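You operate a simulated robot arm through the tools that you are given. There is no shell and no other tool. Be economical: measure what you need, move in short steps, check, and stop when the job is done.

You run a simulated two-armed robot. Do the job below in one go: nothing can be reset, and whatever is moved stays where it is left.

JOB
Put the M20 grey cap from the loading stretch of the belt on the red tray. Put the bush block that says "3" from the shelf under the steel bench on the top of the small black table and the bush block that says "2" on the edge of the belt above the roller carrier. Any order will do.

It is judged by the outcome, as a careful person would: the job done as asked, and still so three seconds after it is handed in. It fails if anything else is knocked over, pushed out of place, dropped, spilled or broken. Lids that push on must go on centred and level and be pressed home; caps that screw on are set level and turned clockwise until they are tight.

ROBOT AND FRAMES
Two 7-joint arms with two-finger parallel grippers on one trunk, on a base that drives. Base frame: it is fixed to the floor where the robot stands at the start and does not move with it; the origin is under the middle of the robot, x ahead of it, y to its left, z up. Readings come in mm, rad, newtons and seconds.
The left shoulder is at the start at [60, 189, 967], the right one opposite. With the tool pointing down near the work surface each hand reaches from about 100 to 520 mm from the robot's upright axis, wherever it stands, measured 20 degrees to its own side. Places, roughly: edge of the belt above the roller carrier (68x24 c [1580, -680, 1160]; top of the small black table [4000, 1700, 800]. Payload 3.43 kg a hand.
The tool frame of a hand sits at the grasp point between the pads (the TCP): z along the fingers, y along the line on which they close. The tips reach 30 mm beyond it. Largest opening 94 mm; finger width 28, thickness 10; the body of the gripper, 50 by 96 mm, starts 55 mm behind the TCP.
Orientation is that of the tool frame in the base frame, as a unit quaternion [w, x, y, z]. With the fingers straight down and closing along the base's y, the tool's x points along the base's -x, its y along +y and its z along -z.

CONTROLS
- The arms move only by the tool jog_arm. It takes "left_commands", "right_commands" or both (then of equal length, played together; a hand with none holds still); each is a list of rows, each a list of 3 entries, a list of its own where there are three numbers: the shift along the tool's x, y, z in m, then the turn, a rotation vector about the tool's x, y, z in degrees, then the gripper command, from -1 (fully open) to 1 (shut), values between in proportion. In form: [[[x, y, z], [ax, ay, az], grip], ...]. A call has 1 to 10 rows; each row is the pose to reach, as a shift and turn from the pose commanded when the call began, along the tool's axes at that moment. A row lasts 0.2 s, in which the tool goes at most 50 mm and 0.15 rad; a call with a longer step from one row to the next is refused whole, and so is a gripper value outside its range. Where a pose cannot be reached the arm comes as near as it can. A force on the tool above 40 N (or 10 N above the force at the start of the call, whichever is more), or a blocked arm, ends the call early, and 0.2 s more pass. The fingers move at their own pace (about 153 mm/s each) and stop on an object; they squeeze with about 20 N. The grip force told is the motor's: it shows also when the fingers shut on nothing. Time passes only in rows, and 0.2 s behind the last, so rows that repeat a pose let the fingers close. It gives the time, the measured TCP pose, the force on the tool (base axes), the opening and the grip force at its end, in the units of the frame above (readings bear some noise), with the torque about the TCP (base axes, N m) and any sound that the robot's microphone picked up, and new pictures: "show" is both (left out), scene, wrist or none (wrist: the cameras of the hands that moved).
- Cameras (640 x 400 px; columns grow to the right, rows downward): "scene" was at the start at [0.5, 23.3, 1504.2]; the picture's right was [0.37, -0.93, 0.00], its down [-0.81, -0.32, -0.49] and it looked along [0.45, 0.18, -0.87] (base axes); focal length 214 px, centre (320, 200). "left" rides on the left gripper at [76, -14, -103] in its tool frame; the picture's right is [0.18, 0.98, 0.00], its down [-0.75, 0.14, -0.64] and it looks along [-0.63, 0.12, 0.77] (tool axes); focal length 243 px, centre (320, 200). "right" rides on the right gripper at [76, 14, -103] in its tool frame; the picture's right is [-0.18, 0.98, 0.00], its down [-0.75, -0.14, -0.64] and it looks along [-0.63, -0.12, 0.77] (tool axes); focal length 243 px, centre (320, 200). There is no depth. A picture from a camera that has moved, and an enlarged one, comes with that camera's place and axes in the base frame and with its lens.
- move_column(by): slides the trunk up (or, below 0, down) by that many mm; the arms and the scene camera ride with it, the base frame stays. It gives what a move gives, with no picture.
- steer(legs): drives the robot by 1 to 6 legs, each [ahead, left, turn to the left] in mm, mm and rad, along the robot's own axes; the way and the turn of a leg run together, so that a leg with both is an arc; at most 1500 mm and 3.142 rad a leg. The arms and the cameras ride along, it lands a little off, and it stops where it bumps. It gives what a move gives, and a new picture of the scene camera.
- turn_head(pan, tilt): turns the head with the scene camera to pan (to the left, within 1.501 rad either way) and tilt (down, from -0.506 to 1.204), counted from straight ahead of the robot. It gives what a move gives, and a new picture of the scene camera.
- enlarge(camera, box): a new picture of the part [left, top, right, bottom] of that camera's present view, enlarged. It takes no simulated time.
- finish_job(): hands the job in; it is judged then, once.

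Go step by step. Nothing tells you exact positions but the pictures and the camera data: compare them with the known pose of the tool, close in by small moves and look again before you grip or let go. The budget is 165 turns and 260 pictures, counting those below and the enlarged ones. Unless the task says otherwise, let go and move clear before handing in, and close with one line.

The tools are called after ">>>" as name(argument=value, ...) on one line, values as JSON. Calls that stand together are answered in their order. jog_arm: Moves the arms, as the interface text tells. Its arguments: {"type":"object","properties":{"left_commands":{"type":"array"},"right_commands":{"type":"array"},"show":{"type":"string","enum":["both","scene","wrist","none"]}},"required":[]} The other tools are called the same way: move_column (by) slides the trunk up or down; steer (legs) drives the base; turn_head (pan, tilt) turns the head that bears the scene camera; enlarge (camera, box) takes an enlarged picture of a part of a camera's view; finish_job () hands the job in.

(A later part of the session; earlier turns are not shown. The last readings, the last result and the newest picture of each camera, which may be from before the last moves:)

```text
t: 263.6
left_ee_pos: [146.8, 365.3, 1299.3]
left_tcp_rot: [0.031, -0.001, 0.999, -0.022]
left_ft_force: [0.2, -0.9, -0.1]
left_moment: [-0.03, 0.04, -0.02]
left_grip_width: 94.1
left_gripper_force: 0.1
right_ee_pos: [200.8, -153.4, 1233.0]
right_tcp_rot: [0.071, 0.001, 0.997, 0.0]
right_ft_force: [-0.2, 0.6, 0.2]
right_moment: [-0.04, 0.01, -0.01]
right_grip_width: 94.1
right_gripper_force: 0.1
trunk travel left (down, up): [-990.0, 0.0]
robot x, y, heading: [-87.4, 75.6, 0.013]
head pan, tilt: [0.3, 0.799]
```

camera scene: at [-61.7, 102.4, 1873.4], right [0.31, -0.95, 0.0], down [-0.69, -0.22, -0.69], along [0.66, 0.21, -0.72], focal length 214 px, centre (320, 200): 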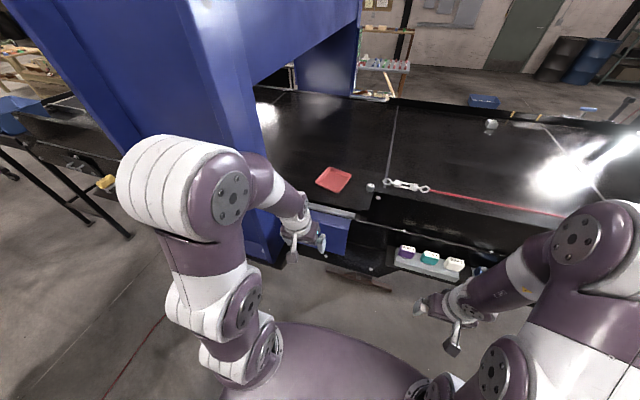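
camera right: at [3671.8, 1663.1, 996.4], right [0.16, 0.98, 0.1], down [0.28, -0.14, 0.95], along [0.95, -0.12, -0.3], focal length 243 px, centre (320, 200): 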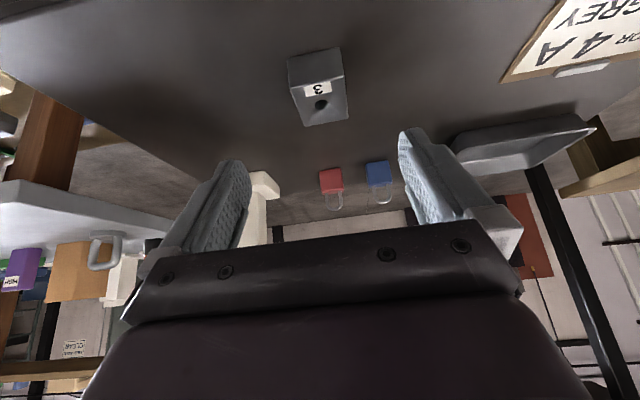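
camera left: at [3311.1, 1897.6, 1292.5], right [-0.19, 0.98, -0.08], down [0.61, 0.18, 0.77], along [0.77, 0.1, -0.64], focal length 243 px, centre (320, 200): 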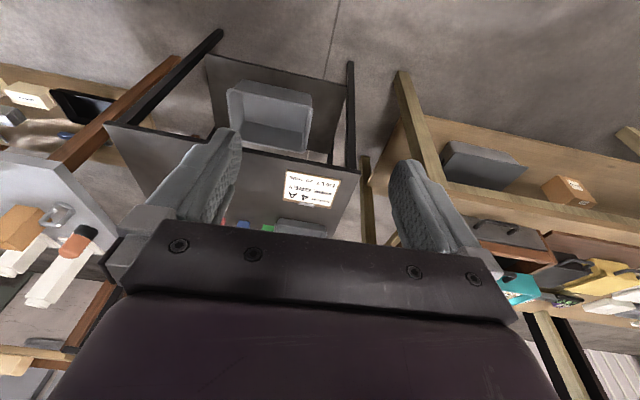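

>>> steer(legs=[[0, 0, -1.2], [-209, 81, 0]])

>>> turn_head(pan=0.9, tilt=0.8)

```text
t: 268.3
left_ee_pos: [267.5, 181.3, 1297.2]
left_tcp_rot: [0.013, 0.562, 0.827, -0.035]
left_ft_force: [0.2, -0.8, 0.1]
left_moment: [0.04, 0.0, 0.0]
left_grip_width: 94.0
left_gripper_force: 0.0
right_ee_pos: [-196.2, -57.3, 1231.5]
right_tcp_rot: [0.057, 0.563, 0.823, -0.038]
right_ft_force: [-0.8, -0.5, 0.1]
right_moment: [0.01, 0.02, 0.03]
right_grip_width: 94.0
right_gripper_force: 0.0
trunk travel left (down, up): [-990.0, 0.0]
robot x, y, heading: [-89.7, 293.7, -1.19]
head pan, tilt: [0.3, 0.799]
camera scene: at [-61.0, 285.3, 1873.6], right [-0.78, -0.63, 0.0], down [-0.45, 0.56, -0.7], along [0.44, -0.54, -0.72], focal length 214 px, centre (320, 200)
```

scene: 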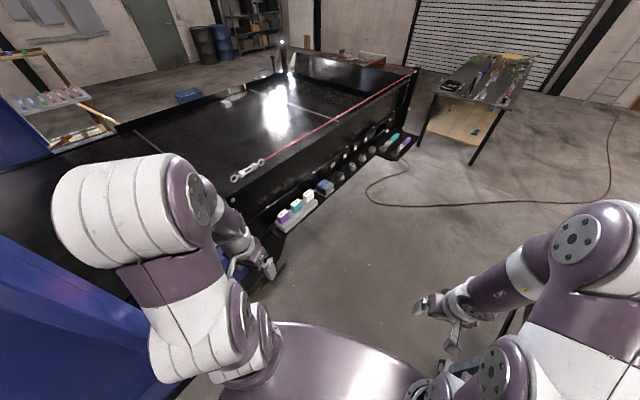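

```text
t: 269.3
left_ee_pos: [266.3, 185.4, 1297.6]
left_tcp_rot: [0.013, 0.562, 0.826, -0.035]
left_ft_force: [-0.3, -0.2, 0.8]
left_moment: [0.02, 0.01, -0.01]
left_grip_width: 93.9
left_gripper_force: 0.0
right_ee_pos: [-196.9, -53.9, 1231.9]
right_tcp_rot: [0.058, 0.564, 0.823, -0.038]
right_ft_force: [0.0, -0.1, -0.6]
right_moment: [0.02, 0.02, -0.01]
right_grip_width: 93.9
right_gripper_force: 0.0
trunk travel left (down, up): [-990.0, 0.0]
robot x, y, heading: [-91.0, 297.5, -1.191]
head pan, tilt: [0.901, 0.799]
camera scene: at [-34.6, 330.6, 1873.6], right [-0.29, -0.96, 0.0], down [-0.69, 0.2, -0.7], along [0.67, -0.2, -0.72], focal length 214 px, centre (320, 200)
```

scene: 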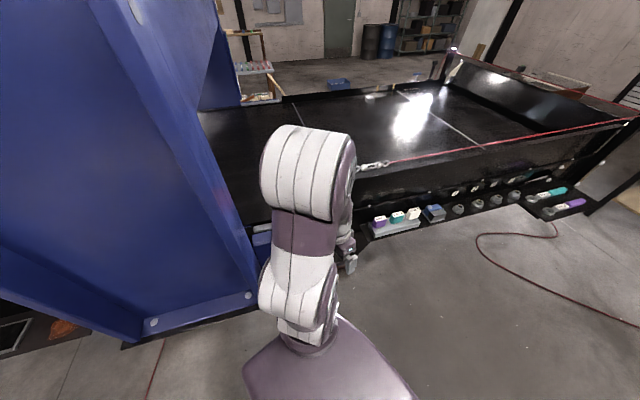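

>>> steer(legs=[[112, 236, 0]])

>>> turn_head(pan=0.7, tilt=0.9)

```text
t: 271.4
left_ee_pos: [509.1, 168.9, 1302.5]
left_tcp_rot: [0.019, 0.561, 0.827, -0.03]
left_ft_force: [-0.1, 0.6, -0.1]
left_moment: [-0.01, -0.03, -0.04]
left_grip_width: 94.1
left_gripper_force: 0.0
right_ee_pos: [46.7, -72.3, 1230.7]
right_tcp_rot: [0.063, 0.563, 0.823, -0.034]
right_ft_force: [0.3, 0.2, -0.3]
right_moment: [-0.03, 0.0, -0.01]
right_grip_width: 93.8
right_gripper_force: 0.1
trunk travel left (down, up): [-990.0, 0.0]
robot x, y, heading: [171.6, 284.3, -1.185]
head pan, tilt: [0.901, 0.799]
stopped in leg 1: the robot was blocked; the commanded pose is now the measured one
camera scene: at [198.8, 311.7, 1874.2], right [-0.28, -0.96, -0.01], down [-0.68, 0.2, -0.71], along [0.68, -0.19, -0.71], focal length 214 px, centre (320, 200)
```

scene: 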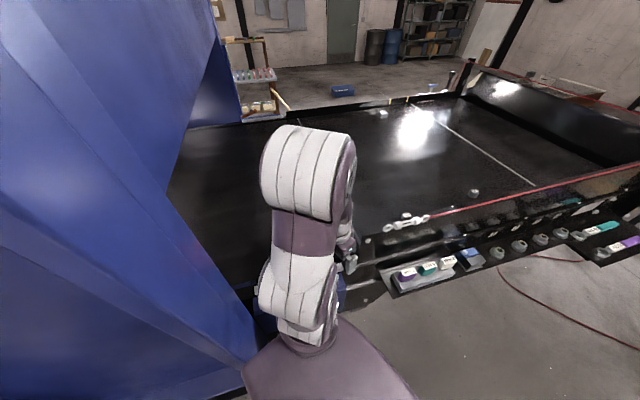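

```text
t: 272.1
left_ee_pos: [507.8, 168.8, 1303.9]
left_tcp_rot: [0.019, 0.561, 0.827, -0.03]
left_ft_force: [0.4, 1.0, 0.3]
left_moment: [-0.02, -0.01, -0.02]
left_grip_width: 94.0
left_gripper_force: 0.0
right_ee_pos: [47.9, -71.6, 1230.6]
right_tcp_rot: [0.064, 0.564, 0.823, -0.034]
right_ft_force: [-0.2, 0.4, -0.2]
right_moment: [0.01, 0.0, 0.02]
right_grip_width: 94.2
right_gripper_force: 0.1
trunk travel left (down, up): [-990.0, 0.0]
robot x, y, heading: [170.6, 286.2, -1.178]
head pan, tilt: [0.7, 0.901]
camera scene: at [187.3, 299.3, 1866.1], right [-0.47, -0.88, -0.01], down [-0.68, 0.37, -0.63], along [0.56, -0.29, -0.78], focal length 214 px, centre (320, 200)
```

scene: 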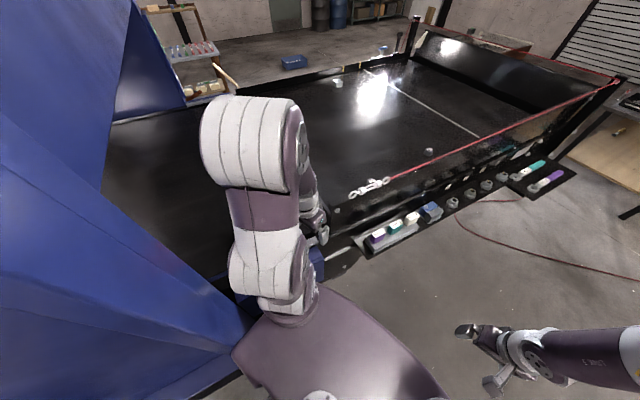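

The robot bumped something fixed and stopped; I'll ease back a little. Two caps are now visible from here; I'll zoom to read them.

>>> steer(legs=[[0, -20, 0]])

>>> enlarge(camera="scene", box=[320, 130, 460, 220])

>>> enlarge(camera="scene", box=[345, 155, 415, 205])

```text
t: 272.9
left_ee_pos: [507.8, 163.7, 1299.9]
left_tcp_rot: [0.014, 0.562, 0.827, -0.036]
left_ft_force: [0.6, 0.0, -0.2]
left_moment: [-0.03, -0.02, 0.01]
left_grip_width: 94.3
left_gripper_force: 0.0
right_ee_pos: [44.4, -75.4, 1232.5]
right_tcp_rot: [0.059, 0.563, 0.824, -0.039]
right_ft_force: [-0.2, -0.1, 0.0]
right_moment: [-0.01, -0.03, -0.03]
right_grip_width: 94.0
right_gripper_force: 0.0
trunk travel left (down, up): [-990.0, 0.0]
robot x, y, heading: [153.3, 278.6, -1.184]
head pan, tilt: [0.7, 0.901]
camera scene: at [194.7, 296.5, 1865.8], right [-0.47, -0.88, 0.0], down [-0.69, 0.37, -0.62], along [0.55, -0.29, -0.78], focal length 214 px, centre (320, 200)
```

scene: 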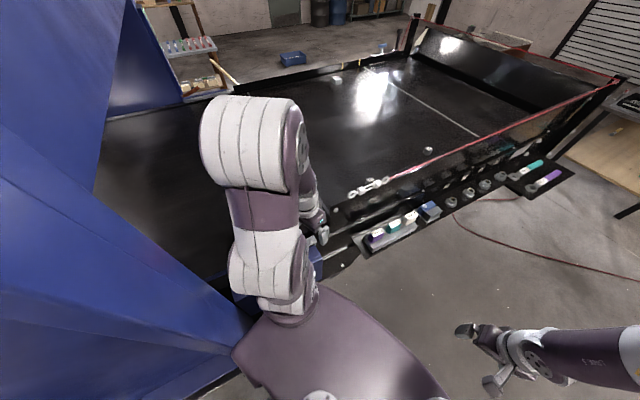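

```text
4.44 times, centred on (390, 175) of scene
camera zoom: at [194.7, 296.5, 1865.8], right [-0.47, -0.88, 0.0], down [-0.69, 0.37, -0.62], along [0.55, -0.29, -0.78], focal length 953 px, centre (9, 311)
```

zoom: 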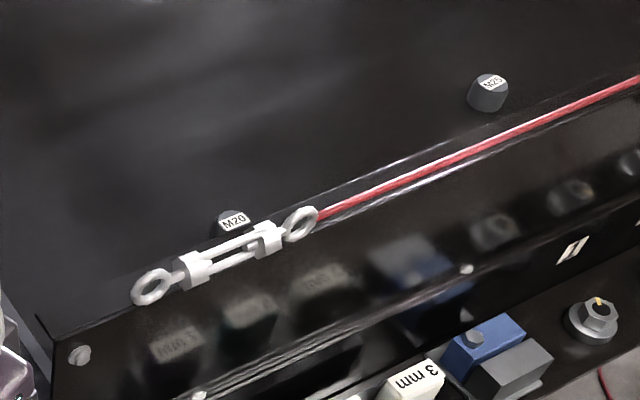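

```text
8.00 times, centred on (380, 180) of scene
camera zoom: at [194.7, 296.5, 1865.8], right [-0.47, -0.88, 0.0], down [-0.69, 0.37, -0.62], along [0.55, -0.29, -0.78], focal length 1716 px, centre (-160, 360)
```

zoom: 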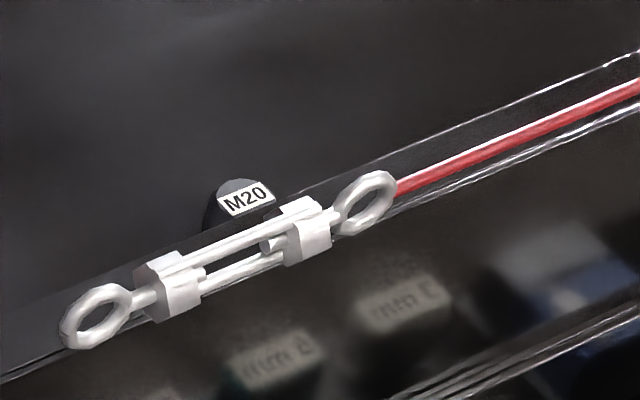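

M20 is confirmed at about [655,-190]. I'll move the left hand into the opening over the belt and yaw it to point along -y.

>>> jog_arm(left_commands=[[[0, 0.03, 0], [0, 0, 7], -1], [[0, 0.06, 0], [0, 0, 14], -1], [[0, 0.09, 0], [0, 0, 21], -1], [[0, 0.117, 0], [0, 0, 27.5], -1]])

```text
t: 273.9
left_ee_pos: [618.0, 203.6, 1292.7]
left_tcp_rot: [0.021, 0.742, 0.669, -0.031]
left_ft_force: [0.8, 0.1, 0.1]
left_moment: [-0.02, 0.03, -0.02]
left_grip_width: 94.3
left_gripper_force: 0.1
right_ee_pos: [47.0, -77.6, 1231.3]
right_tcp_rot: [0.057, 0.563, 0.823, -0.04]
right_ft_force: [0.9, 0.3, 0.4]
right_moment: [-0.01, -0.03, -0.01]
right_grip_width: 94.0
right_gripper_force: 0.1
trunk travel left (down, up): [-990.0, 0.0]
robot x, y, heading: [153.7, 272.9, -1.184]
head pan, tilt: [0.7, 0.901]
camera scene: at [197.8, 293.4, 1865.7], right [-0.47, -0.88, 0.0], down [-0.69, 0.37, -0.62], along [0.55, -0.29, -0.78], focal length 214 px, centre (320, 200)
camera left: at [614.4, 288.6, 1390.8], right [1.0, 0.08, -0.02], down [0.07, -0.72, 0.69], along [0.04, -0.69, -0.72], focal length 243 px, centre (320, 200)
```

scene: 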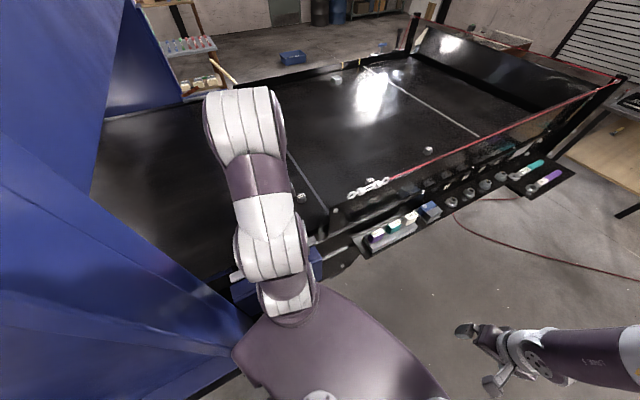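
left: 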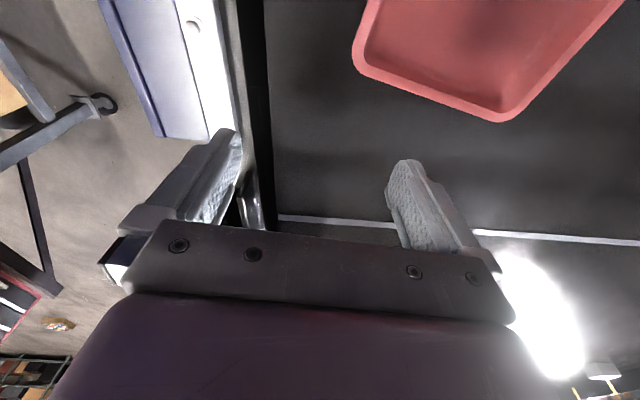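

Hand over the belt, pointing along -y. Now tilt forward to ~45° while advancing to y≈60, staying high.

>>> jog_arm(left_commands=[[[-0.027, 0.009, 0], [0, -8.2, 0], -1], [[-0.054, 0.018, 0], [0, -16.4, 0], -1], [[-0.081, 0.027, 0], [0, -24.6, 0], -1], [[-0.108, 0.035, 0], [0, -32.8, 0], -1], [[-0.136, 0.044, 0], [0, -41, 0], -1]])

>>> turn_head(pan=0.9, tilt=1.0)

```text
t: 275.1
left_ee_pos: [648.1, 64.5, 1303.7]
left_tcp_rot: [0.255, 0.684, 0.62, -0.289]
left_ft_force: [0.3, 0.7, 0.9]
left_moment: [0.03, 0.0, -0.04]
left_grip_width: 94.2
left_gripper_force: 0.0
right_ee_pos: [46.1, -78.6, 1231.0]
right_tcp_rot: [0.057, 0.564, 0.823, -0.04]
right_ft_force: [0.3, 0.5, 0.1]
right_moment: [-0.03, 0.03, -0.01]
right_grip_width: 93.9
right_gripper_force: 0.1
trunk travel left (down, up): [-990.0, 0.0]
robot x, y, heading: [153.2, 275.3, -1.185]
head pan, tilt: [0.7, 0.901]
camera scene: at [197.2, 293.1, 1865.7], right [-0.47, -0.88, 0.0], down [-0.69, 0.37, -0.62], along [0.55, -0.29, -0.78], focal length 214 px, centre (320, 200)
camera left: at [646.5, 192.2, 1321.9], right [0.99, 0.03, -0.14], down [0.14, -0.09, 0.99], along [0.02, -1.0, -0.09], focal length 243 px, centre (320, 200)
```

scene: 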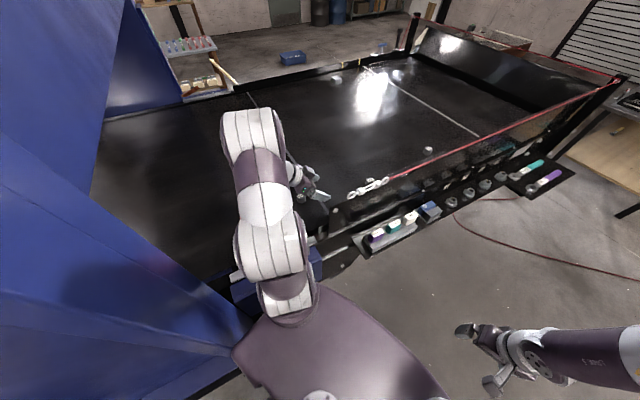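
left: 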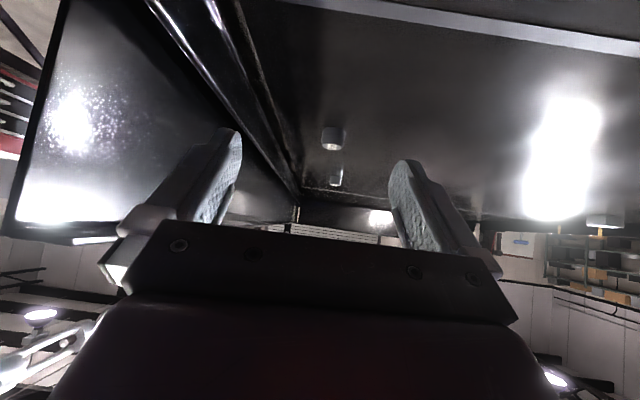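

```text
t: 275.8
left_ee_pos: [646.5, 66.1, 1301.9]
left_tcp_rot: [0.254, 0.684, 0.619, -0.289]
left_ft_force: [0.5, 0.8, -0.2]
left_moment: [0.01, -0.04, -0.01]
left_grip_width: 93.8
left_gripper_force: 0.1
right_ee_pos: [45.2, -77.7, 1232.0]
right_tcp_rot: [0.058, 0.562, 0.824, -0.039]
right_ft_force: [1.0, 0.2, 0.5]
right_moment: [-0.02, 0.02, 0.0]
right_grip_width: 94.0
right_gripper_force: 0.1
trunk travel left (down, up): [-990.0, 0.0]
robot x, y, heading: [152.5, 277.0, -1.185]
head pan, tilt: [0.901, 1.0]
camera scene: at [196.4, 309.3, 1858.5], right [-0.28, -0.96, 0.0], down [-0.81, 0.24, -0.54], along [0.52, -0.15, -0.84], focal length 214 px, centre (320, 200)
```

scene: 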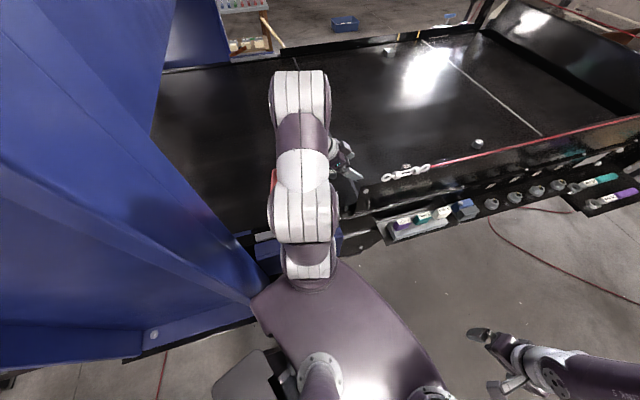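

The wrist camera sees M20 right ahead at about [655,-172]. Advancing along the belt behind the guard.

>>> jog_arm(left_commands=[[[-0.024, 0.0055, 0.034], [0, 0, 0], -1], [[-0.048, 0.011, 0.068], [0, 0, 0], -1], [[-0.072, 0.017, 0.102], [0, 0, 0], -1], [[-0.096, 0.0225, 0.1354], [0, 0, 0], -1], [[-0.096, 0.0225, 0.1354], [0, 0, 0], -1]])

>>> enlarge(camera="scene", box=[240, 60, 480, 240])

```text
t: 277.0
left_ee_pos: [651.5, -99.3, 1278.0]
left_tcp_rot: [0.254, 0.684, 0.62, -0.288]
left_ft_force: [0.2, 0.6, 0.4]
left_moment: [-0.04, 0.0, 0.0]
left_grip_width: 93.8
left_gripper_force: 0.0
right_ee_pos: [45.2, -77.2, 1231.6]
right_tcp_rot: [0.058, 0.562, 0.824, -0.039]
right_ft_force: [-0.6, 0.0, -0.2]
right_moment: [0.01, 0.0, -0.02]
right_grip_width: 94.1
right_gripper_force: 0.1
trunk travel left (down, up): [-990.0, 0.0]
robot x, y, heading: [150.9, 281.6, -1.189]
head pan, tilt: [0.901, 1.0]
camera scene: at [196.0, 309.7, 1858.5], right [-0.28, -0.96, 0.0], down [-0.81, 0.24, -0.54], along [0.52, -0.15, -0.84], focal length 214 px, centre (320, 200)
camera left: at [649.7, 27.7, 1296.6], right [0.99, 0.03, -0.14], down [0.14, -0.09, 0.99], along [0.02, -1.0, -0.09], focal length 243 px, centre (320, 200)
```

scene: 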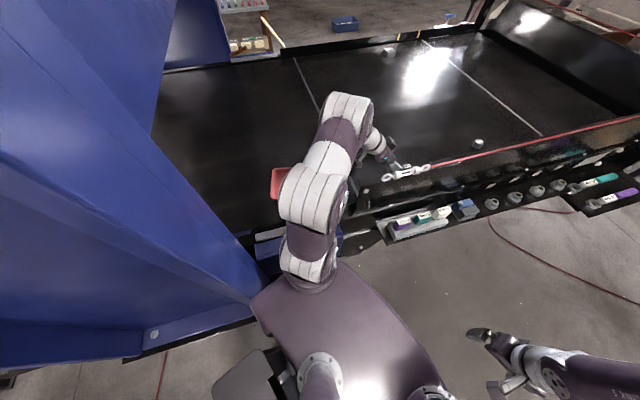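
left: 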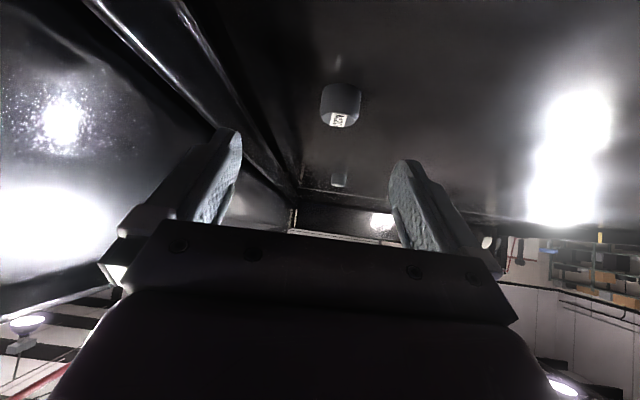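

```text
2.22 times, centred on (360, 150) of scene
camera zoom: at [196.0, 309.7, 1858.5], right [-0.28, -0.96, 0.0], down [-0.81, 0.24, -0.54], along [0.52, -0.15, -0.84], focal length 477 px, centre (231, 311)
```

zoom: 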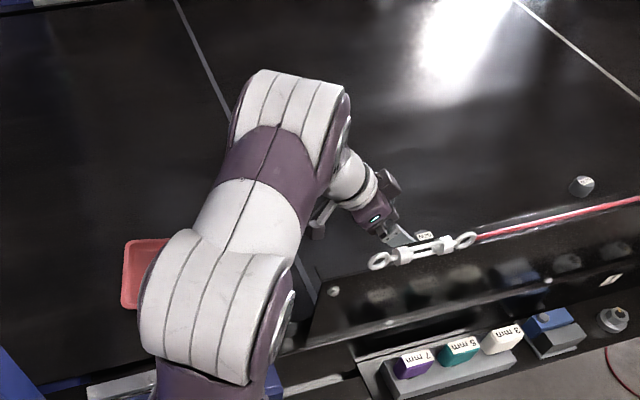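

The arm bows well clear of the guard and turnbuckle. M20 is centred near [659,-194], ~38 mm wide. Approaching in two steps.

>>> jog_arm(left_commands=[[[-0.0067, 0.0068, 0.035], [0, 0, 0], -1], [[-0.0134, 0.0135, 0.07], [0, 0, 0], -1], [[-0.0134, 0.0135, 0.07], [0, 0, 0], -1]], show="wrist")

>>> enlarge(camera="left", box=[200, 40, 440, 240])

```text
t: 277.8
left_ee_pos: [658.5, -157.0, 1237.1]
left_tcp_rot: [0.255, 0.684, 0.62, -0.289]
left_ft_force: [-1.0, 0.5, -0.6]
left_moment: [0.02, 0.01, 0.04]
left_grip_width: 94.0
left_gripper_force: 0.1
right_ee_pos: [45.1, -76.6, 1232.6]
right_tcp_rot: [0.059, 0.563, 0.824, -0.039]
right_ft_force: [-0.4, 0.4, 0.8]
right_moment: [-0.02, 0.0, 0.02]
right_grip_width: 94.2
right_gripper_force: 0.1
trunk travel left (down, up): [-990.0, 0.0]
robot x, y, heading: [151.7, 274.1, -1.187]
head pan, tilt: [0.901, 1.0]
camera left: at [657.4, -30.1, 1257.0], right [0.99, 0.03, -0.14], down [0.14, -0.09, 0.99], along [0.02, -1.0, -0.09], focal length 243 px, centre (320, 200)
```

left: 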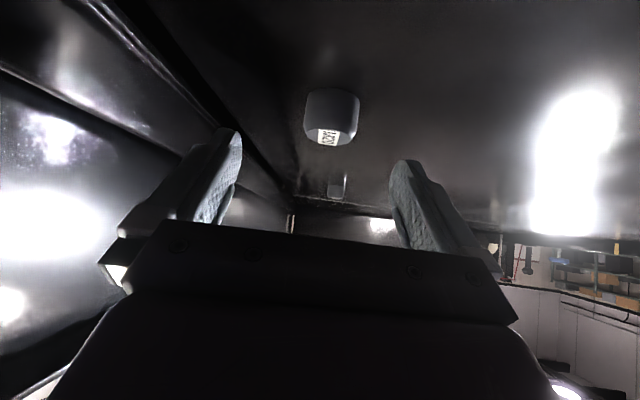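

```text
2.00 times, centred on (320, 140) of left
camera zoom: at [657.4, -30.1, 1257.0], right [0.99, 0.03, -0.14], down [0.14, -0.09, 0.99], along [0.02, -1.0, -0.09], focal length 485 px, centre (320, 320)
```

zoom: 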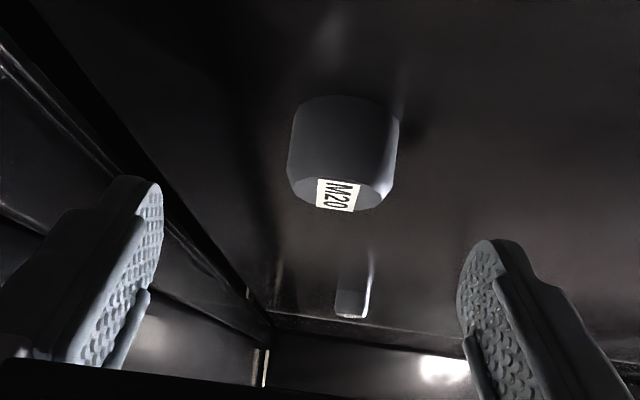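

>>> jog_arm(left_commands=[[[0.001, 0.0038, 0.012], [0, 0, 0], -1], [[0.002, 0.0038, 0.024], [0, 0, 0], -1], [[0.003, 0.0038, 0.031], [0, 0, 0], -1], [[0.0037, 0.0038, 0.0359], [0, 0, 0], -1], [[0.0037, 0.0038, 0.0359], [0, 0, 0], -1]], show="wrist")

>>> enlarge(camera="left", box=[200, 60, 440, 260])

```text
t: 279.0
left_ee_pos: [660.5, -182.3, 1209.3]
left_tcp_rot: [0.255, 0.684, 0.62, -0.289]
left_ft_force: [-0.3, 0.0, 0.0]
left_moment: [0.04, 0.0, -0.02]
left_grip_width: 93.9
left_gripper_force: 0.1
right_ee_pos: [45.2, -77.6, 1232.4]
right_tcp_rot: [0.058, 0.563, 0.823, -0.039]
right_ft_force: [-0.4, 0.1, 0.0]
right_moment: [-0.02, 0.0, -0.01]
right_grip_width: 94.3
right_gripper_force: 0.0
trunk travel left (down, up): [-990.0, 0.0]
robot x, y, heading: [155.5, 274.5, -1.187]
head pan, tilt: [0.901, 1.0]
camera left: at [659.7, -55.1, 1227.7], right [0.99, 0.03, -0.14], down [0.14, -0.09, 0.99], along [0.02, -1.0, -0.09], focal length 243 px, centre (320, 200)
```

left: 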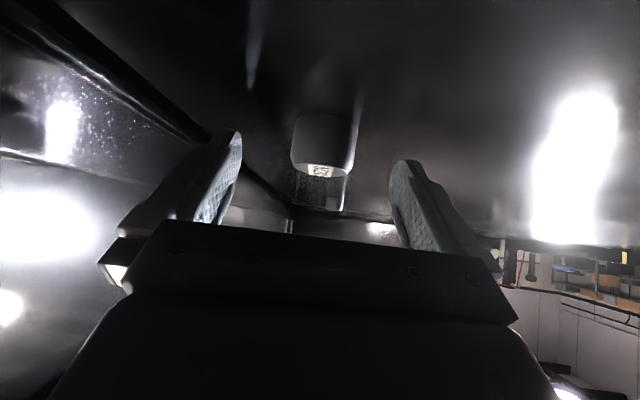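

```text
2.00 times, centred on (320, 160) of left
camera zoom: at [659.7, -55.1, 1227.7], right [0.99, 0.03, -0.14], down [0.14, -0.09, 0.99], along [0.02, -1.0, -0.09], focal length 485 px, centre (320, 280)
```

zoom: 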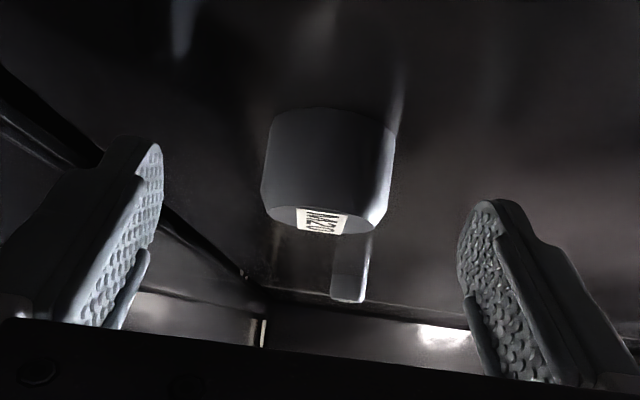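

The fingers straddle the M20 cap. Closing, then lifting straight up.

>>> jog_arm(left_commands=[[[0, 0, 0], [0, 0, 0], 0], [[0, 0, 0], [0, 0, 0], 1], [[0, 0, 0], [0, 0, 0], 1], [[0, 0, 0], [0, 0, 0], 1], [[0, 0, 0], [0, 0, 0], 1], [[-0.0106, 0, -0.0106], [0, 0, 0], 1], [[-0.0212, 0, -0.0212], [0, 0, 0], 1], [[-0.035, 0, -0.035], [0, 0, 0], 1]], show="wrist")

>>> enlarge(camera="left", box=[200, 60, 440, 260])

```text
t: 280.8
left_ee_pos: [660.5, -183.1, 1258.1]
left_tcp_rot: [0.255, 0.684, 0.62, -0.288]
left_ft_force: [0.2, 0.5, -0.4]
left_moment: [0.0, 0.02, -0.02]
left_grip_width: 35.7
left_gripper_force: 19.9
right_ee_pos: [45.7, -76.6, 1232.1]
right_tcp_rot: [0.058, 0.563, 0.824, -0.038]
right_ft_force: [-0.1, 0.1, 0.5]
right_moment: [-0.03, 0.02, -0.04]
right_grip_width: 94.0
right_gripper_force: 0.0
trunk travel left (down, up): [-990.0, 0.0]
robot x, y, heading: [151.8, 276.1, -1.187]
head pan, tilt: [0.901, 1.0]
camera left: at [659.9, -54.9, 1277.7], right [0.99, 0.03, -0.14], down [0.14, -0.09, 0.99], along [0.02, -1.0, -0.09], focal length 243 px, centre (320, 200)
```

left: 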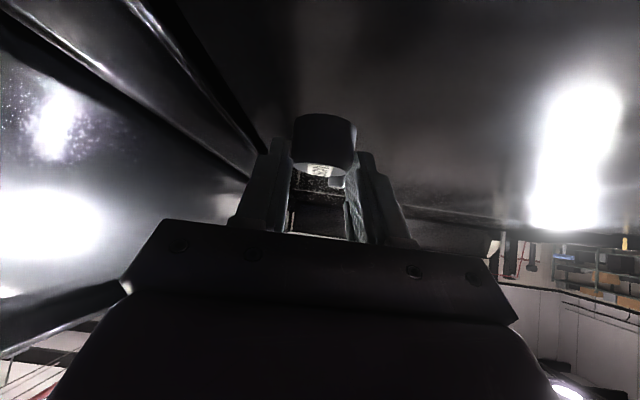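

```text
2.00 times, centred on (320, 160) of left
camera zoom: at [659.9, -54.9, 1277.7], right [0.99, 0.03, -0.14], down [0.14, -0.09, 0.99], along [0.02, -1.0, -0.09], focal length 485 px, centre (320, 280)
```

zoom: 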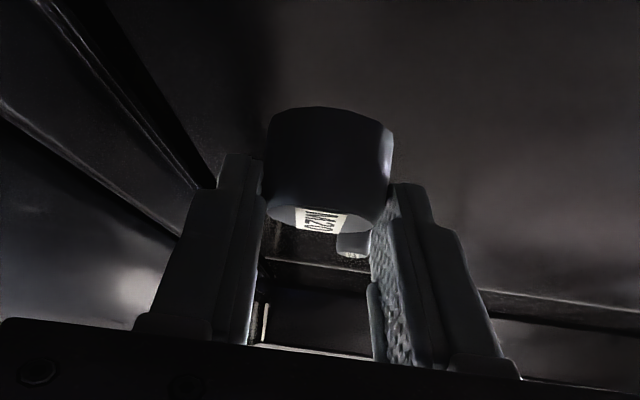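

The M20 cap is held. Retracing the way out along +y and up.

>>> jog_arm(left_commands=[[[0.024, -0.006, -0.034], [0, 0, 0], 1], [[0.048, -0.012, -0.069], [0, 0, 0], 1], [[0.072, -0.018, -0.103], [0, 0, 0], 1], [[0.095, -0.023, -0.137], [0, 0, 0], 1], [[0.119, -0.029, -0.172], [0, 0, 0], 1], [[0.143, -0.035, -0.206], [0, 0, 0], 1]])

```text
t: 282.2
left_ee_pos: [649.4, 68.1, 1303.4]
left_tcp_rot: [0.255, 0.684, 0.62, -0.288]
left_ft_force: [0.4, 0.1, -1.2]
left_moment: [0.01, 0.02, 0.01]
left_grip_width: 35.7
left_gripper_force: 20.1
right_ee_pos: [43.8, -76.6, 1232.2]
right_tcp_rot: [0.057, 0.564, 0.823, -0.039]
right_ft_force: [-0.7, -0.2, -0.1]
right_moment: [-0.02, 0.01, -0.01]
right_grip_width: 94.3
right_gripper_force: 0.1
trunk travel left (down, up): [-990.0, 0.0]
robot x, y, heading: [153.0, 277.1, -1.189]
head pan, tilt: [0.901, 1.0]
camera scene: at [195.5, 311.0, 1858.5], right [-0.28, -0.96, 0.0], down [-0.81, 0.24, -0.54], along [0.52, -0.15, -0.84], focal length 214 px, centre (320, 200)
camera left: at [648.2, 195.7, 1321.2], right [0.99, 0.03, -0.14], down [0.14, -0.09, 0.99], along [0.02, -1.0, -0.09], focal length 243 px, centre (320, 200)
```

scene: 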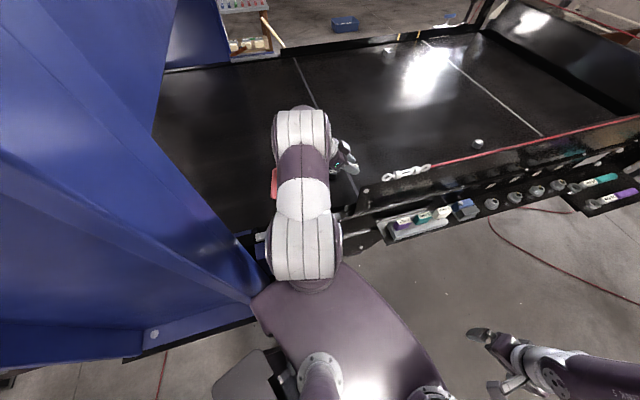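
left: 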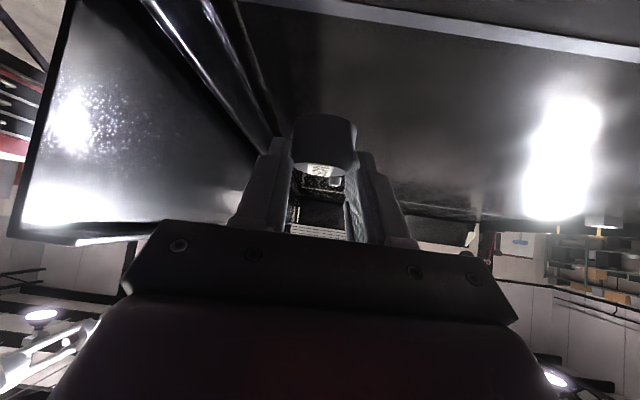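

Next I need the hand to face the tray squarely, so I'll draw the hand back over the opening and back the robot out into the aisle.

>>> jog_arm(left_commands=[[[0.03, -0.021, -0.03], [0, 0, 0], 1], [[0.06, -0.042, -0.06], [0, 0, 0], 1], [[0.0895, -0.062, -0.0895], [0, 0, 0], 1], [[0.0895, -0.062, -0.0895], [0, 0, 0], 1]])

```text
t: 283.2
left_ee_pos: [601.7, 197.1, 1302.3]
left_tcp_rot: [0.254, 0.684, 0.62, -0.288]
left_ft_force: [0.5, -1.1, 0.0]
left_moment: [0.0, 0.0, -0.02]
left_grip_width: 35.7
left_gripper_force: 19.9
right_ee_pos: [44.8, -78.6, 1230.9]
right_tcp_rot: [0.058, 0.563, 0.823, -0.039]
right_ft_force: [0.5, 0.0, -0.6]
right_moment: [-0.01, 0.03, 0.01]
right_grip_width: 94.0
right_gripper_force: 0.1
trunk travel left (down, up): [-990.0, 0.0]
robot x, y, heading: [151.7, 275.9, -1.186]
head pan, tilt: [0.901, 1.0]
camera scene: at [195.9, 308.9, 1858.5], right [-0.28, -0.96, 0.0], down [-0.81, 0.24, -0.54], along [0.52, -0.15, -0.84], focal length 214 px, centre (320, 200)
camera left: at [600.8, 325.8, 1320.9], right [0.99, 0.03, -0.14], down [0.14, -0.09, 0.99], along [0.02, -1.0, -0.09], focal length 243 px, centre (320, 200)
```

scene: 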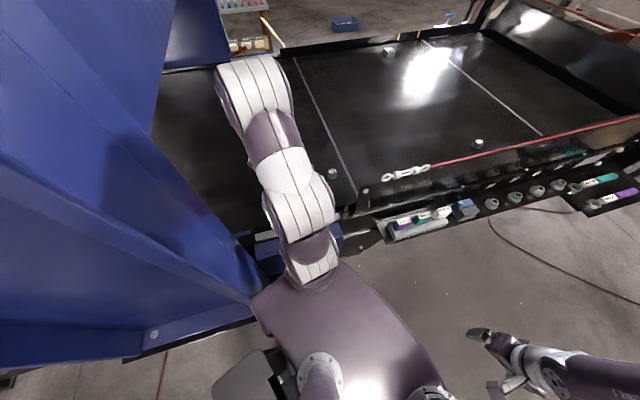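
left: 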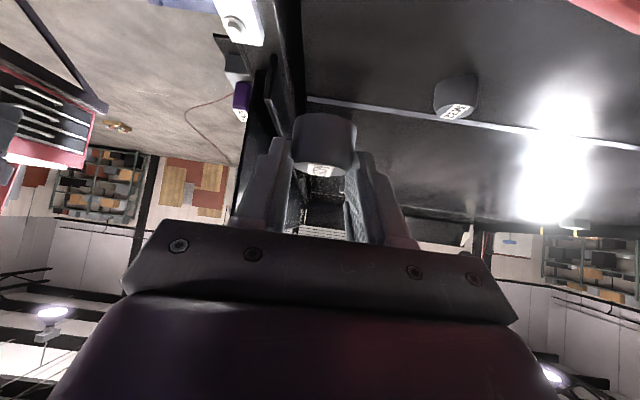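

M32 is undisturbed. The elbow sits close to the pillar in this pose, so I'll retrace my entry: un-tilt the hand, un-yaw, and then back out.

>>> jog_arm(left_commands=[[[0, 0.003, 0], [0, 8.2, 0], 1], [[0, 0.006, 0], [0, 16.4, 0], 1], [[0, 0.009, 0], [0, 24.6, 0], 1], [[0, 0.012, 0], [0, 32.8, 0], 1], [[0, 0.015, 0], [0, 41, 0], 1]], show="none")

>>> jog_arm(left_commands=[[[0.004, -0.028, 0], [0, 0, -7], 1], [[0.008, -0.056, 0], [0, 0, -14], 1], [[0.012, -0.084, 0], [0, 0, -21], 1], [[0.016, -0.112, 0], [0, 0, -27.5], 1]])

```text
t: 284.4
left_ee_pos: [619.1, 196.9, 1301.2]
left_tcp_rot: [0.021, 0.742, 0.67, -0.029]
left_ft_force: [-0.1, 0.0, -0.5]
left_moment: [-0.01, -0.03, 0.04]
left_grip_width: 35.4
left_gripper_force: 19.6
right_ee_pos: [45.3, -77.2, 1231.5]
right_tcp_rot: [0.058, 0.562, 0.824, -0.038]
right_ft_force: [-0.1, -0.5, 0.9]
right_moment: [0.02, 0.02, 0.01]
right_grip_width: 94.0
right_gripper_force: 0.0
trunk travel left (down, up): [-990.0, 0.0]
robot x, y, heading: [153.0, 273.8, -1.19]
head pan, tilt: [0.901, 1.0]
```

```text
t: 285.4
left_ee_pos: [508.0, 224.6, 1300.9]
left_tcp_rot: [0.014, 0.561, 0.827, -0.034]
left_ft_force: [0.4, -0.4, -0.4]
left_moment: [0.01, -0.04, -0.01]
left_grip_width: 35.3
left_gripper_force: 20.5
right_ee_pos: [45.0, -78.9, 1232.0]
right_tcp_rot: [0.058, 0.563, 0.823, -0.039]
right_ft_force: [-0.1, 0.4, -0.8]
right_moment: [0.03, -0.01, -0.01]
right_grip_width: 94.1
right_gripper_force: 0.0
trunk travel left (down, up): [-990.0, 0.0]
robot x, y, heading: [151.4, 273.9, -1.19]
head pan, tilt: [0.901, 1.0]
camera scene: at [194.2, 310.4, 1858.5], right [-0.28, -0.96, 0.0], down [-0.81, 0.24, -0.54], along [0.52, -0.15, -0.84], focal length 214 px, centre (320, 200)
camera left: at [468.2, 297.1, 1401.0], right [0.84, 0.53, -0.05], down [0.42, -0.6, 0.68], along [0.33, -0.6, -0.73], focal length 243 px, centre (320, 200)
```

scene: 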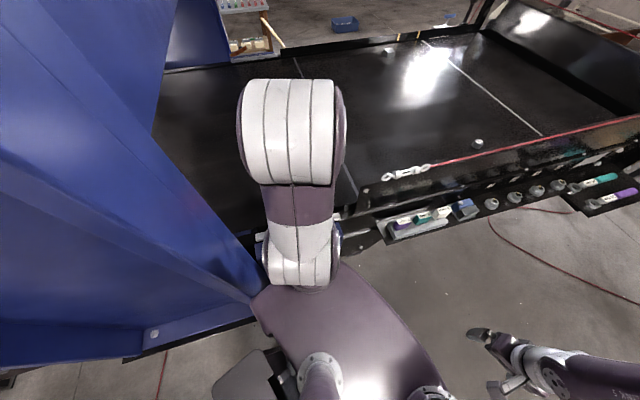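
left: 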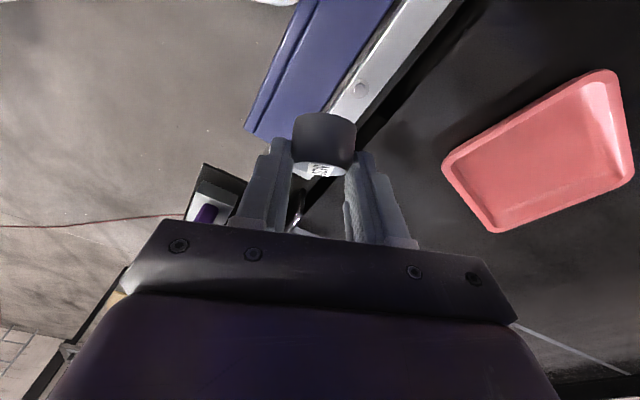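

>>> jog_arm(left_commands=[[[-0.027, -0.011, 0], [0, 0, 0], 1], [[-0.054, -0.0216, 0], [0, 0, 0], 1]], show="none")

>>> steer(legs=[[-112, -230, 0]])

```text
t: 286.0
left_ee_pos: [507.6, 164.7, 1305.6]
left_tcp_rot: [0.014, 0.561, 0.827, -0.035]
left_ft_force: [-0.7, 0.2, 0.0]
left_moment: [0.01, 0.0, 0.01]
left_grip_width: 35.1
left_gripper_force: 19.8
right_ee_pos: [46.9, -78.0, 1232.1]
right_tcp_rot: [0.059, 0.563, 0.824, -0.038]
right_ft_force: [-0.7, 0.7, 1.1]
right_moment: [-0.02, -0.01, 0.03]
right_grip_width: 93.9
right_gripper_force: 0.1
trunk travel left (down, up): [-990.0, 0.0]
robot x, y, heading: [154.4, 276.1, -1.187]
head pan, tilt: [0.901, 1.0]
```

```text
t: 287.9
left_ee_pos: [254.3, 183.8, 1304.7]
left_tcp_rot: [0.013, 0.559, 0.828, -0.036]
left_ft_force: [0.1, -0.3, 0.2]
left_moment: [-0.03, 0.03, 0.0]
left_grip_width: 35.1
left_gripper_force: 19.8
right_ee_pos: [-208.7, -61.1, 1232.2]
right_tcp_rot: [0.058, 0.561, 0.825, -0.04]
right_ft_force: [0.6, 0.2, -0.1]
right_moment: [0.0, 0.01, -0.02]
right_grip_width: 94.2
right_gripper_force: 0.0
trunk travel left (down, up): [-990.0, 0.0]
robot x, y, heading: [-106.0, 293.6, -1.183]
head pan, tilt: [0.901, 1.0]
camera scene: at [-57.7, 326.2, 1858.4], right [-0.28, -0.96, 0.0], down [-0.81, 0.23, -0.54], along [0.52, -0.15, -0.84], focal length 214 px, centre (320, 200)
```

scene: 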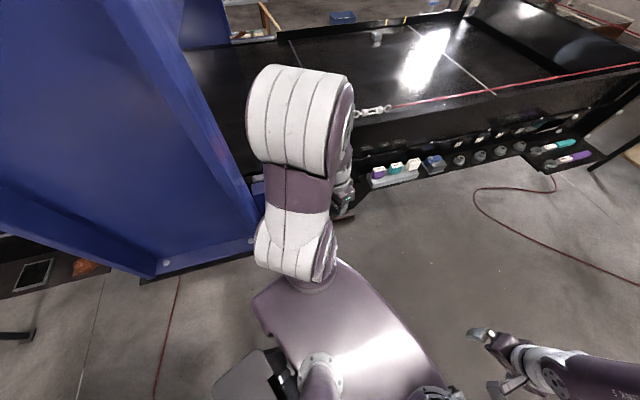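

Out in the aisle. Turning back to face +x, then bringing the left hand in front with the 45° tilt restored so the cap is level.

>>> steer(legs=[[209, -81, 0], [0, 0, 1.183]])

>>> jog_arm(left_commands=[[[-0.03, -0.018, 0], [0, -8.2, 0], 1], [[-0.06, -0.036, 0], [0, -16.4, 0], 1], [[-0.09, -0.054, 0], [0, -24.6, 0], 1], [[-0.12, -0.072, 0], [0, -32.8, 0], 1], [[-0.16, -0.09, 0], [0, -41, 0], 1], [[-0.2, -0.09, 0], [0, -41, 0], 1]])

```text
t: 292.6
left_ee_pos: [125.7, 362.0, 1305.4]
left_tcp_rot: [0.03, -0.009, 0.999, -0.021]
left_ft_force: [0.5, -0.4, 0.7]
left_moment: [0.01, -0.01, 0.0]
left_grip_width: 35.1
left_gripper_force: 19.9
right_ee_pos: [189.6, -156.4, 1231.9]
right_tcp_rot: [0.07, -0.006, 0.998, 0.002]
right_ft_force: [0.4, 0.1, 0.8]
right_moment: [-0.02, 0.01, -0.01]
right_grip_width: 93.9
right_gripper_force: 0.1
trunk travel left (down, up): [-990.0, 0.0]
robot x, y, heading: [-100.2, 67.0, 0.026]
head pan, tilt: [0.901, 1.0]
camera scene: at [-120.6, 119.9, 1858.5], right [0.8, -0.6, 0.0], down [-0.51, -0.67, -0.54], along [0.32, 0.43, -0.84], focal length 214 px, centre (320, 200)
```

scene: 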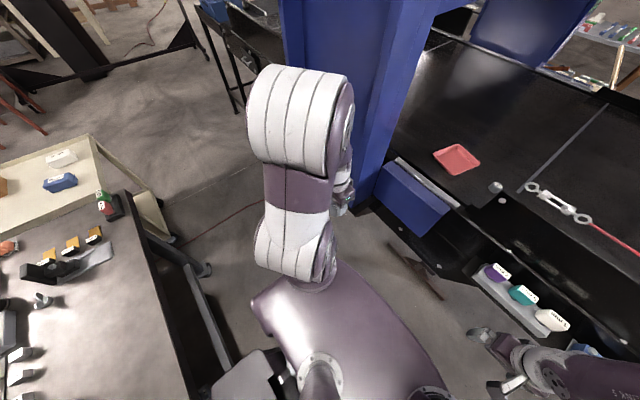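

```text
t: 294.0
left_ee_pos: [327.0, 276.5, 1320.4]
left_tcp_rot: [0.378, -0.016, 0.926, -0.016]
left_ft_force: [0.1, 0.2, -0.8]
left_moment: [0.03, 0.04, 0.02]
left_grip_width: 35.1
left_gripper_force: 20.3
right_ee_pos: [192.1, -156.1, 1232.3]
right_tcp_rot: [0.069, -0.006, 0.998, 0.0]
right_ft_force: [-0.3, 0.2, -0.8]
right_moment: [0.0, -0.03, 0.02]
right_grip_width: 93.9
right_gripper_force: 0.1
trunk travel left (down, up): [-990.0, 0.0]
robot x, y, heading: [-102.8, 64.3, 0.028]
head pan, tilt: [0.901, 1.0]
camera scene: at [-118.1, 120.7, 1858.5], right [0.8, -0.6, 0.0], down [-0.51, -0.67, -0.54], along [0.32, 0.43, -0.84], focal length 214 px, centre (320, 200)
camera left: at [200.2, 261.6, 1341.2], right [-0.15, 0.97, -0.17], down [0.09, 0.18, 0.98], along [0.99, 0.13, -0.11], focal length 243 px, centre (320, 200)
```

scene: 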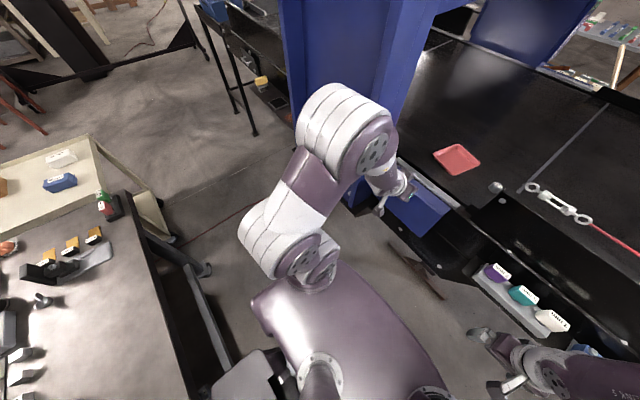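
left: 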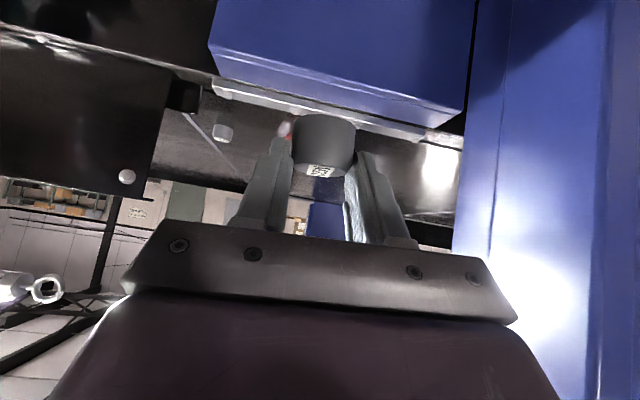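

Cap held and nearly level. I'll extend the arm forward (bringing the elbow in line) with a small orientation correction, before driving in.

>>> jog_arm(left_commands=[[[-0.028, 0, 0.027], [-0.2, -0.2, 0.5], 1], [[-0.056, 0, 0.055], [-0.4, -0.4, 1.0], 1], [[-0.084, 0, 0.082], [-0.6, -0.5, 1.5], 1], [[-0.112, 0, 0.109], [-0.8, -0.7, 2.0], 1], [[-0.139, 0, 0.1365], [-1.0, -0.86, 2.4], 1], [[-0.139, 0, 0.1365], [-1.0, -0.86, 2.4], 1]])

```text
t: 295.4
left_ee_pos: [521.1, 283.9, 1321.4]
left_tcp_rot: [0.387, -0.002, 0.922, 0.0]
left_ft_force: [-0.2, 0.2, -1.0]
left_moment: [0.0, 0.02, -0.02]
left_grip_width: 35.0
left_gripper_force: 20.0
right_ee_pos: [190.2, -156.6, 1232.2]
right_tcp_rot: [0.07, -0.006, 0.998, 0.001]
right_ft_force: [-0.4, -0.8, -0.2]
right_moment: [-0.01, -0.01, -0.01]
right_grip_width: 93.9
right_gripper_force: 0.0
trunk travel left (down, up): [-990.0, 0.0]
robot x, y, heading: [-99.6, 69.7, 0.027]
head pan, tilt: [0.901, 1.0]
camera scene: at [-121.7, 120.1, 1858.5], right [0.8, -0.6, 0.0], down [-0.51, -0.67, -0.54], along [0.33, 0.43, -0.84], focal length 214 px, centre (320, 200)
camera left: at [394.7, 269.1, 1339.6], right [-0.13, 0.98, -0.13], down [0.07, 0.14, 0.99], along [0.99, 0.12, -0.09], focal length 243 px, centre (320, 200)
```

scene: 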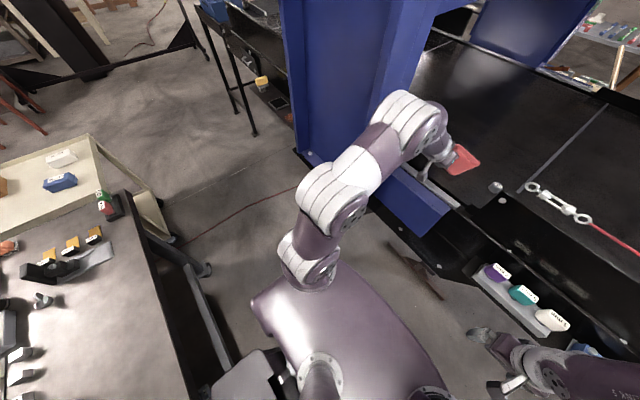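
left: 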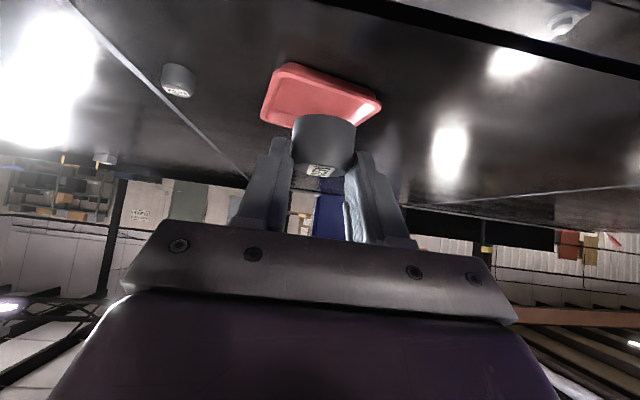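

The tray centre is near [711,283]. To keep the elbow clear of the pillar, I'll shift the robot right 70 while driving in 130, then reach left to the tray with the arm.

>>> steer(legs=[[0, -70, -0.027], [130, 0, 0]])

>>> turn_head(pan=0.4, tilt=0.9)

```text
t: 297.3
left_ee_pos: [654.2, 190.2, 1322.8]
left_tcp_rot: [0.386, 0.013, 0.922, -0.005]
left_ft_force: [-0.1, 0.0, -0.7]
left_moment: [0.03, 0.0, 0.03]
left_grip_width: 35.2
left_gripper_force: 20.4
right_ee_pos: [311.0, -238.0, 1231.0]
right_tcp_rot: [0.072, 0.008, 0.997, 0.001]
right_ft_force: [0.1, -0.8, -0.3]
right_moment: [0.04, -0.03, -0.01]
right_grip_width: 93.9
right_gripper_force: 0.2
trunk travel left (down, up): [-990.0, 0.0]
robot x, y, heading: [25.5, -4.6, 0.001]
head pan, tilt: [0.901, 1.0]
camera scene: at [6.9, 44.8, 1858.6], right [0.78, -0.62, 0.0], down [-0.52, -0.66, -0.54], along [0.34, 0.42, -0.84], focal length 214 px, centre (320, 200)
```

scene: 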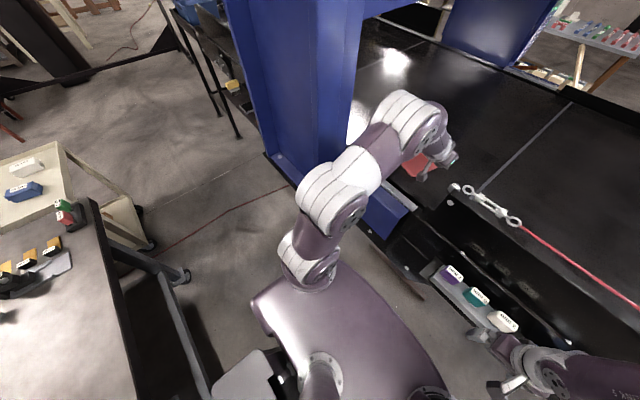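

```text
t: 298.2
left_ee_pos: [656.8, 194.3, 1319.3]
left_tcp_rot: [0.386, 0.012, 0.922, -0.006]
left_ft_force: [0.4, 0.5, -1.0]
left_moment: [0.04, 0.05, 0.01]
left_grip_width: 35.1
left_gripper_force: 20.5
right_ee_pos: [313.5, -234.7, 1231.5]
right_tcp_rot: [0.069, 0.008, 0.998, -0.001]
right_ft_force: [-0.3, 0.3, -0.2]
right_moment: [0.02, 0.03, 0.0]
right_grip_width: 93.9
right_gripper_force: 0.1
trunk travel left (down, up): [-990.0, 0.0]
robot x, y, heading: [28.5, -3.8, -0.001]
head pan, tilt: [0.4, 0.901]
camera scene: at [37.7, 25.3, 1865.7], right [0.39, -0.92, 0.0], down [-0.72, -0.3, -0.62], along [0.57, 0.24, -0.78], focal length 214 px, centre (320, 200)
```

scene: 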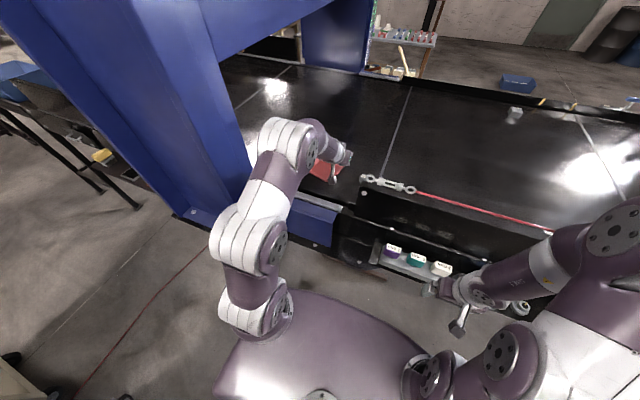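

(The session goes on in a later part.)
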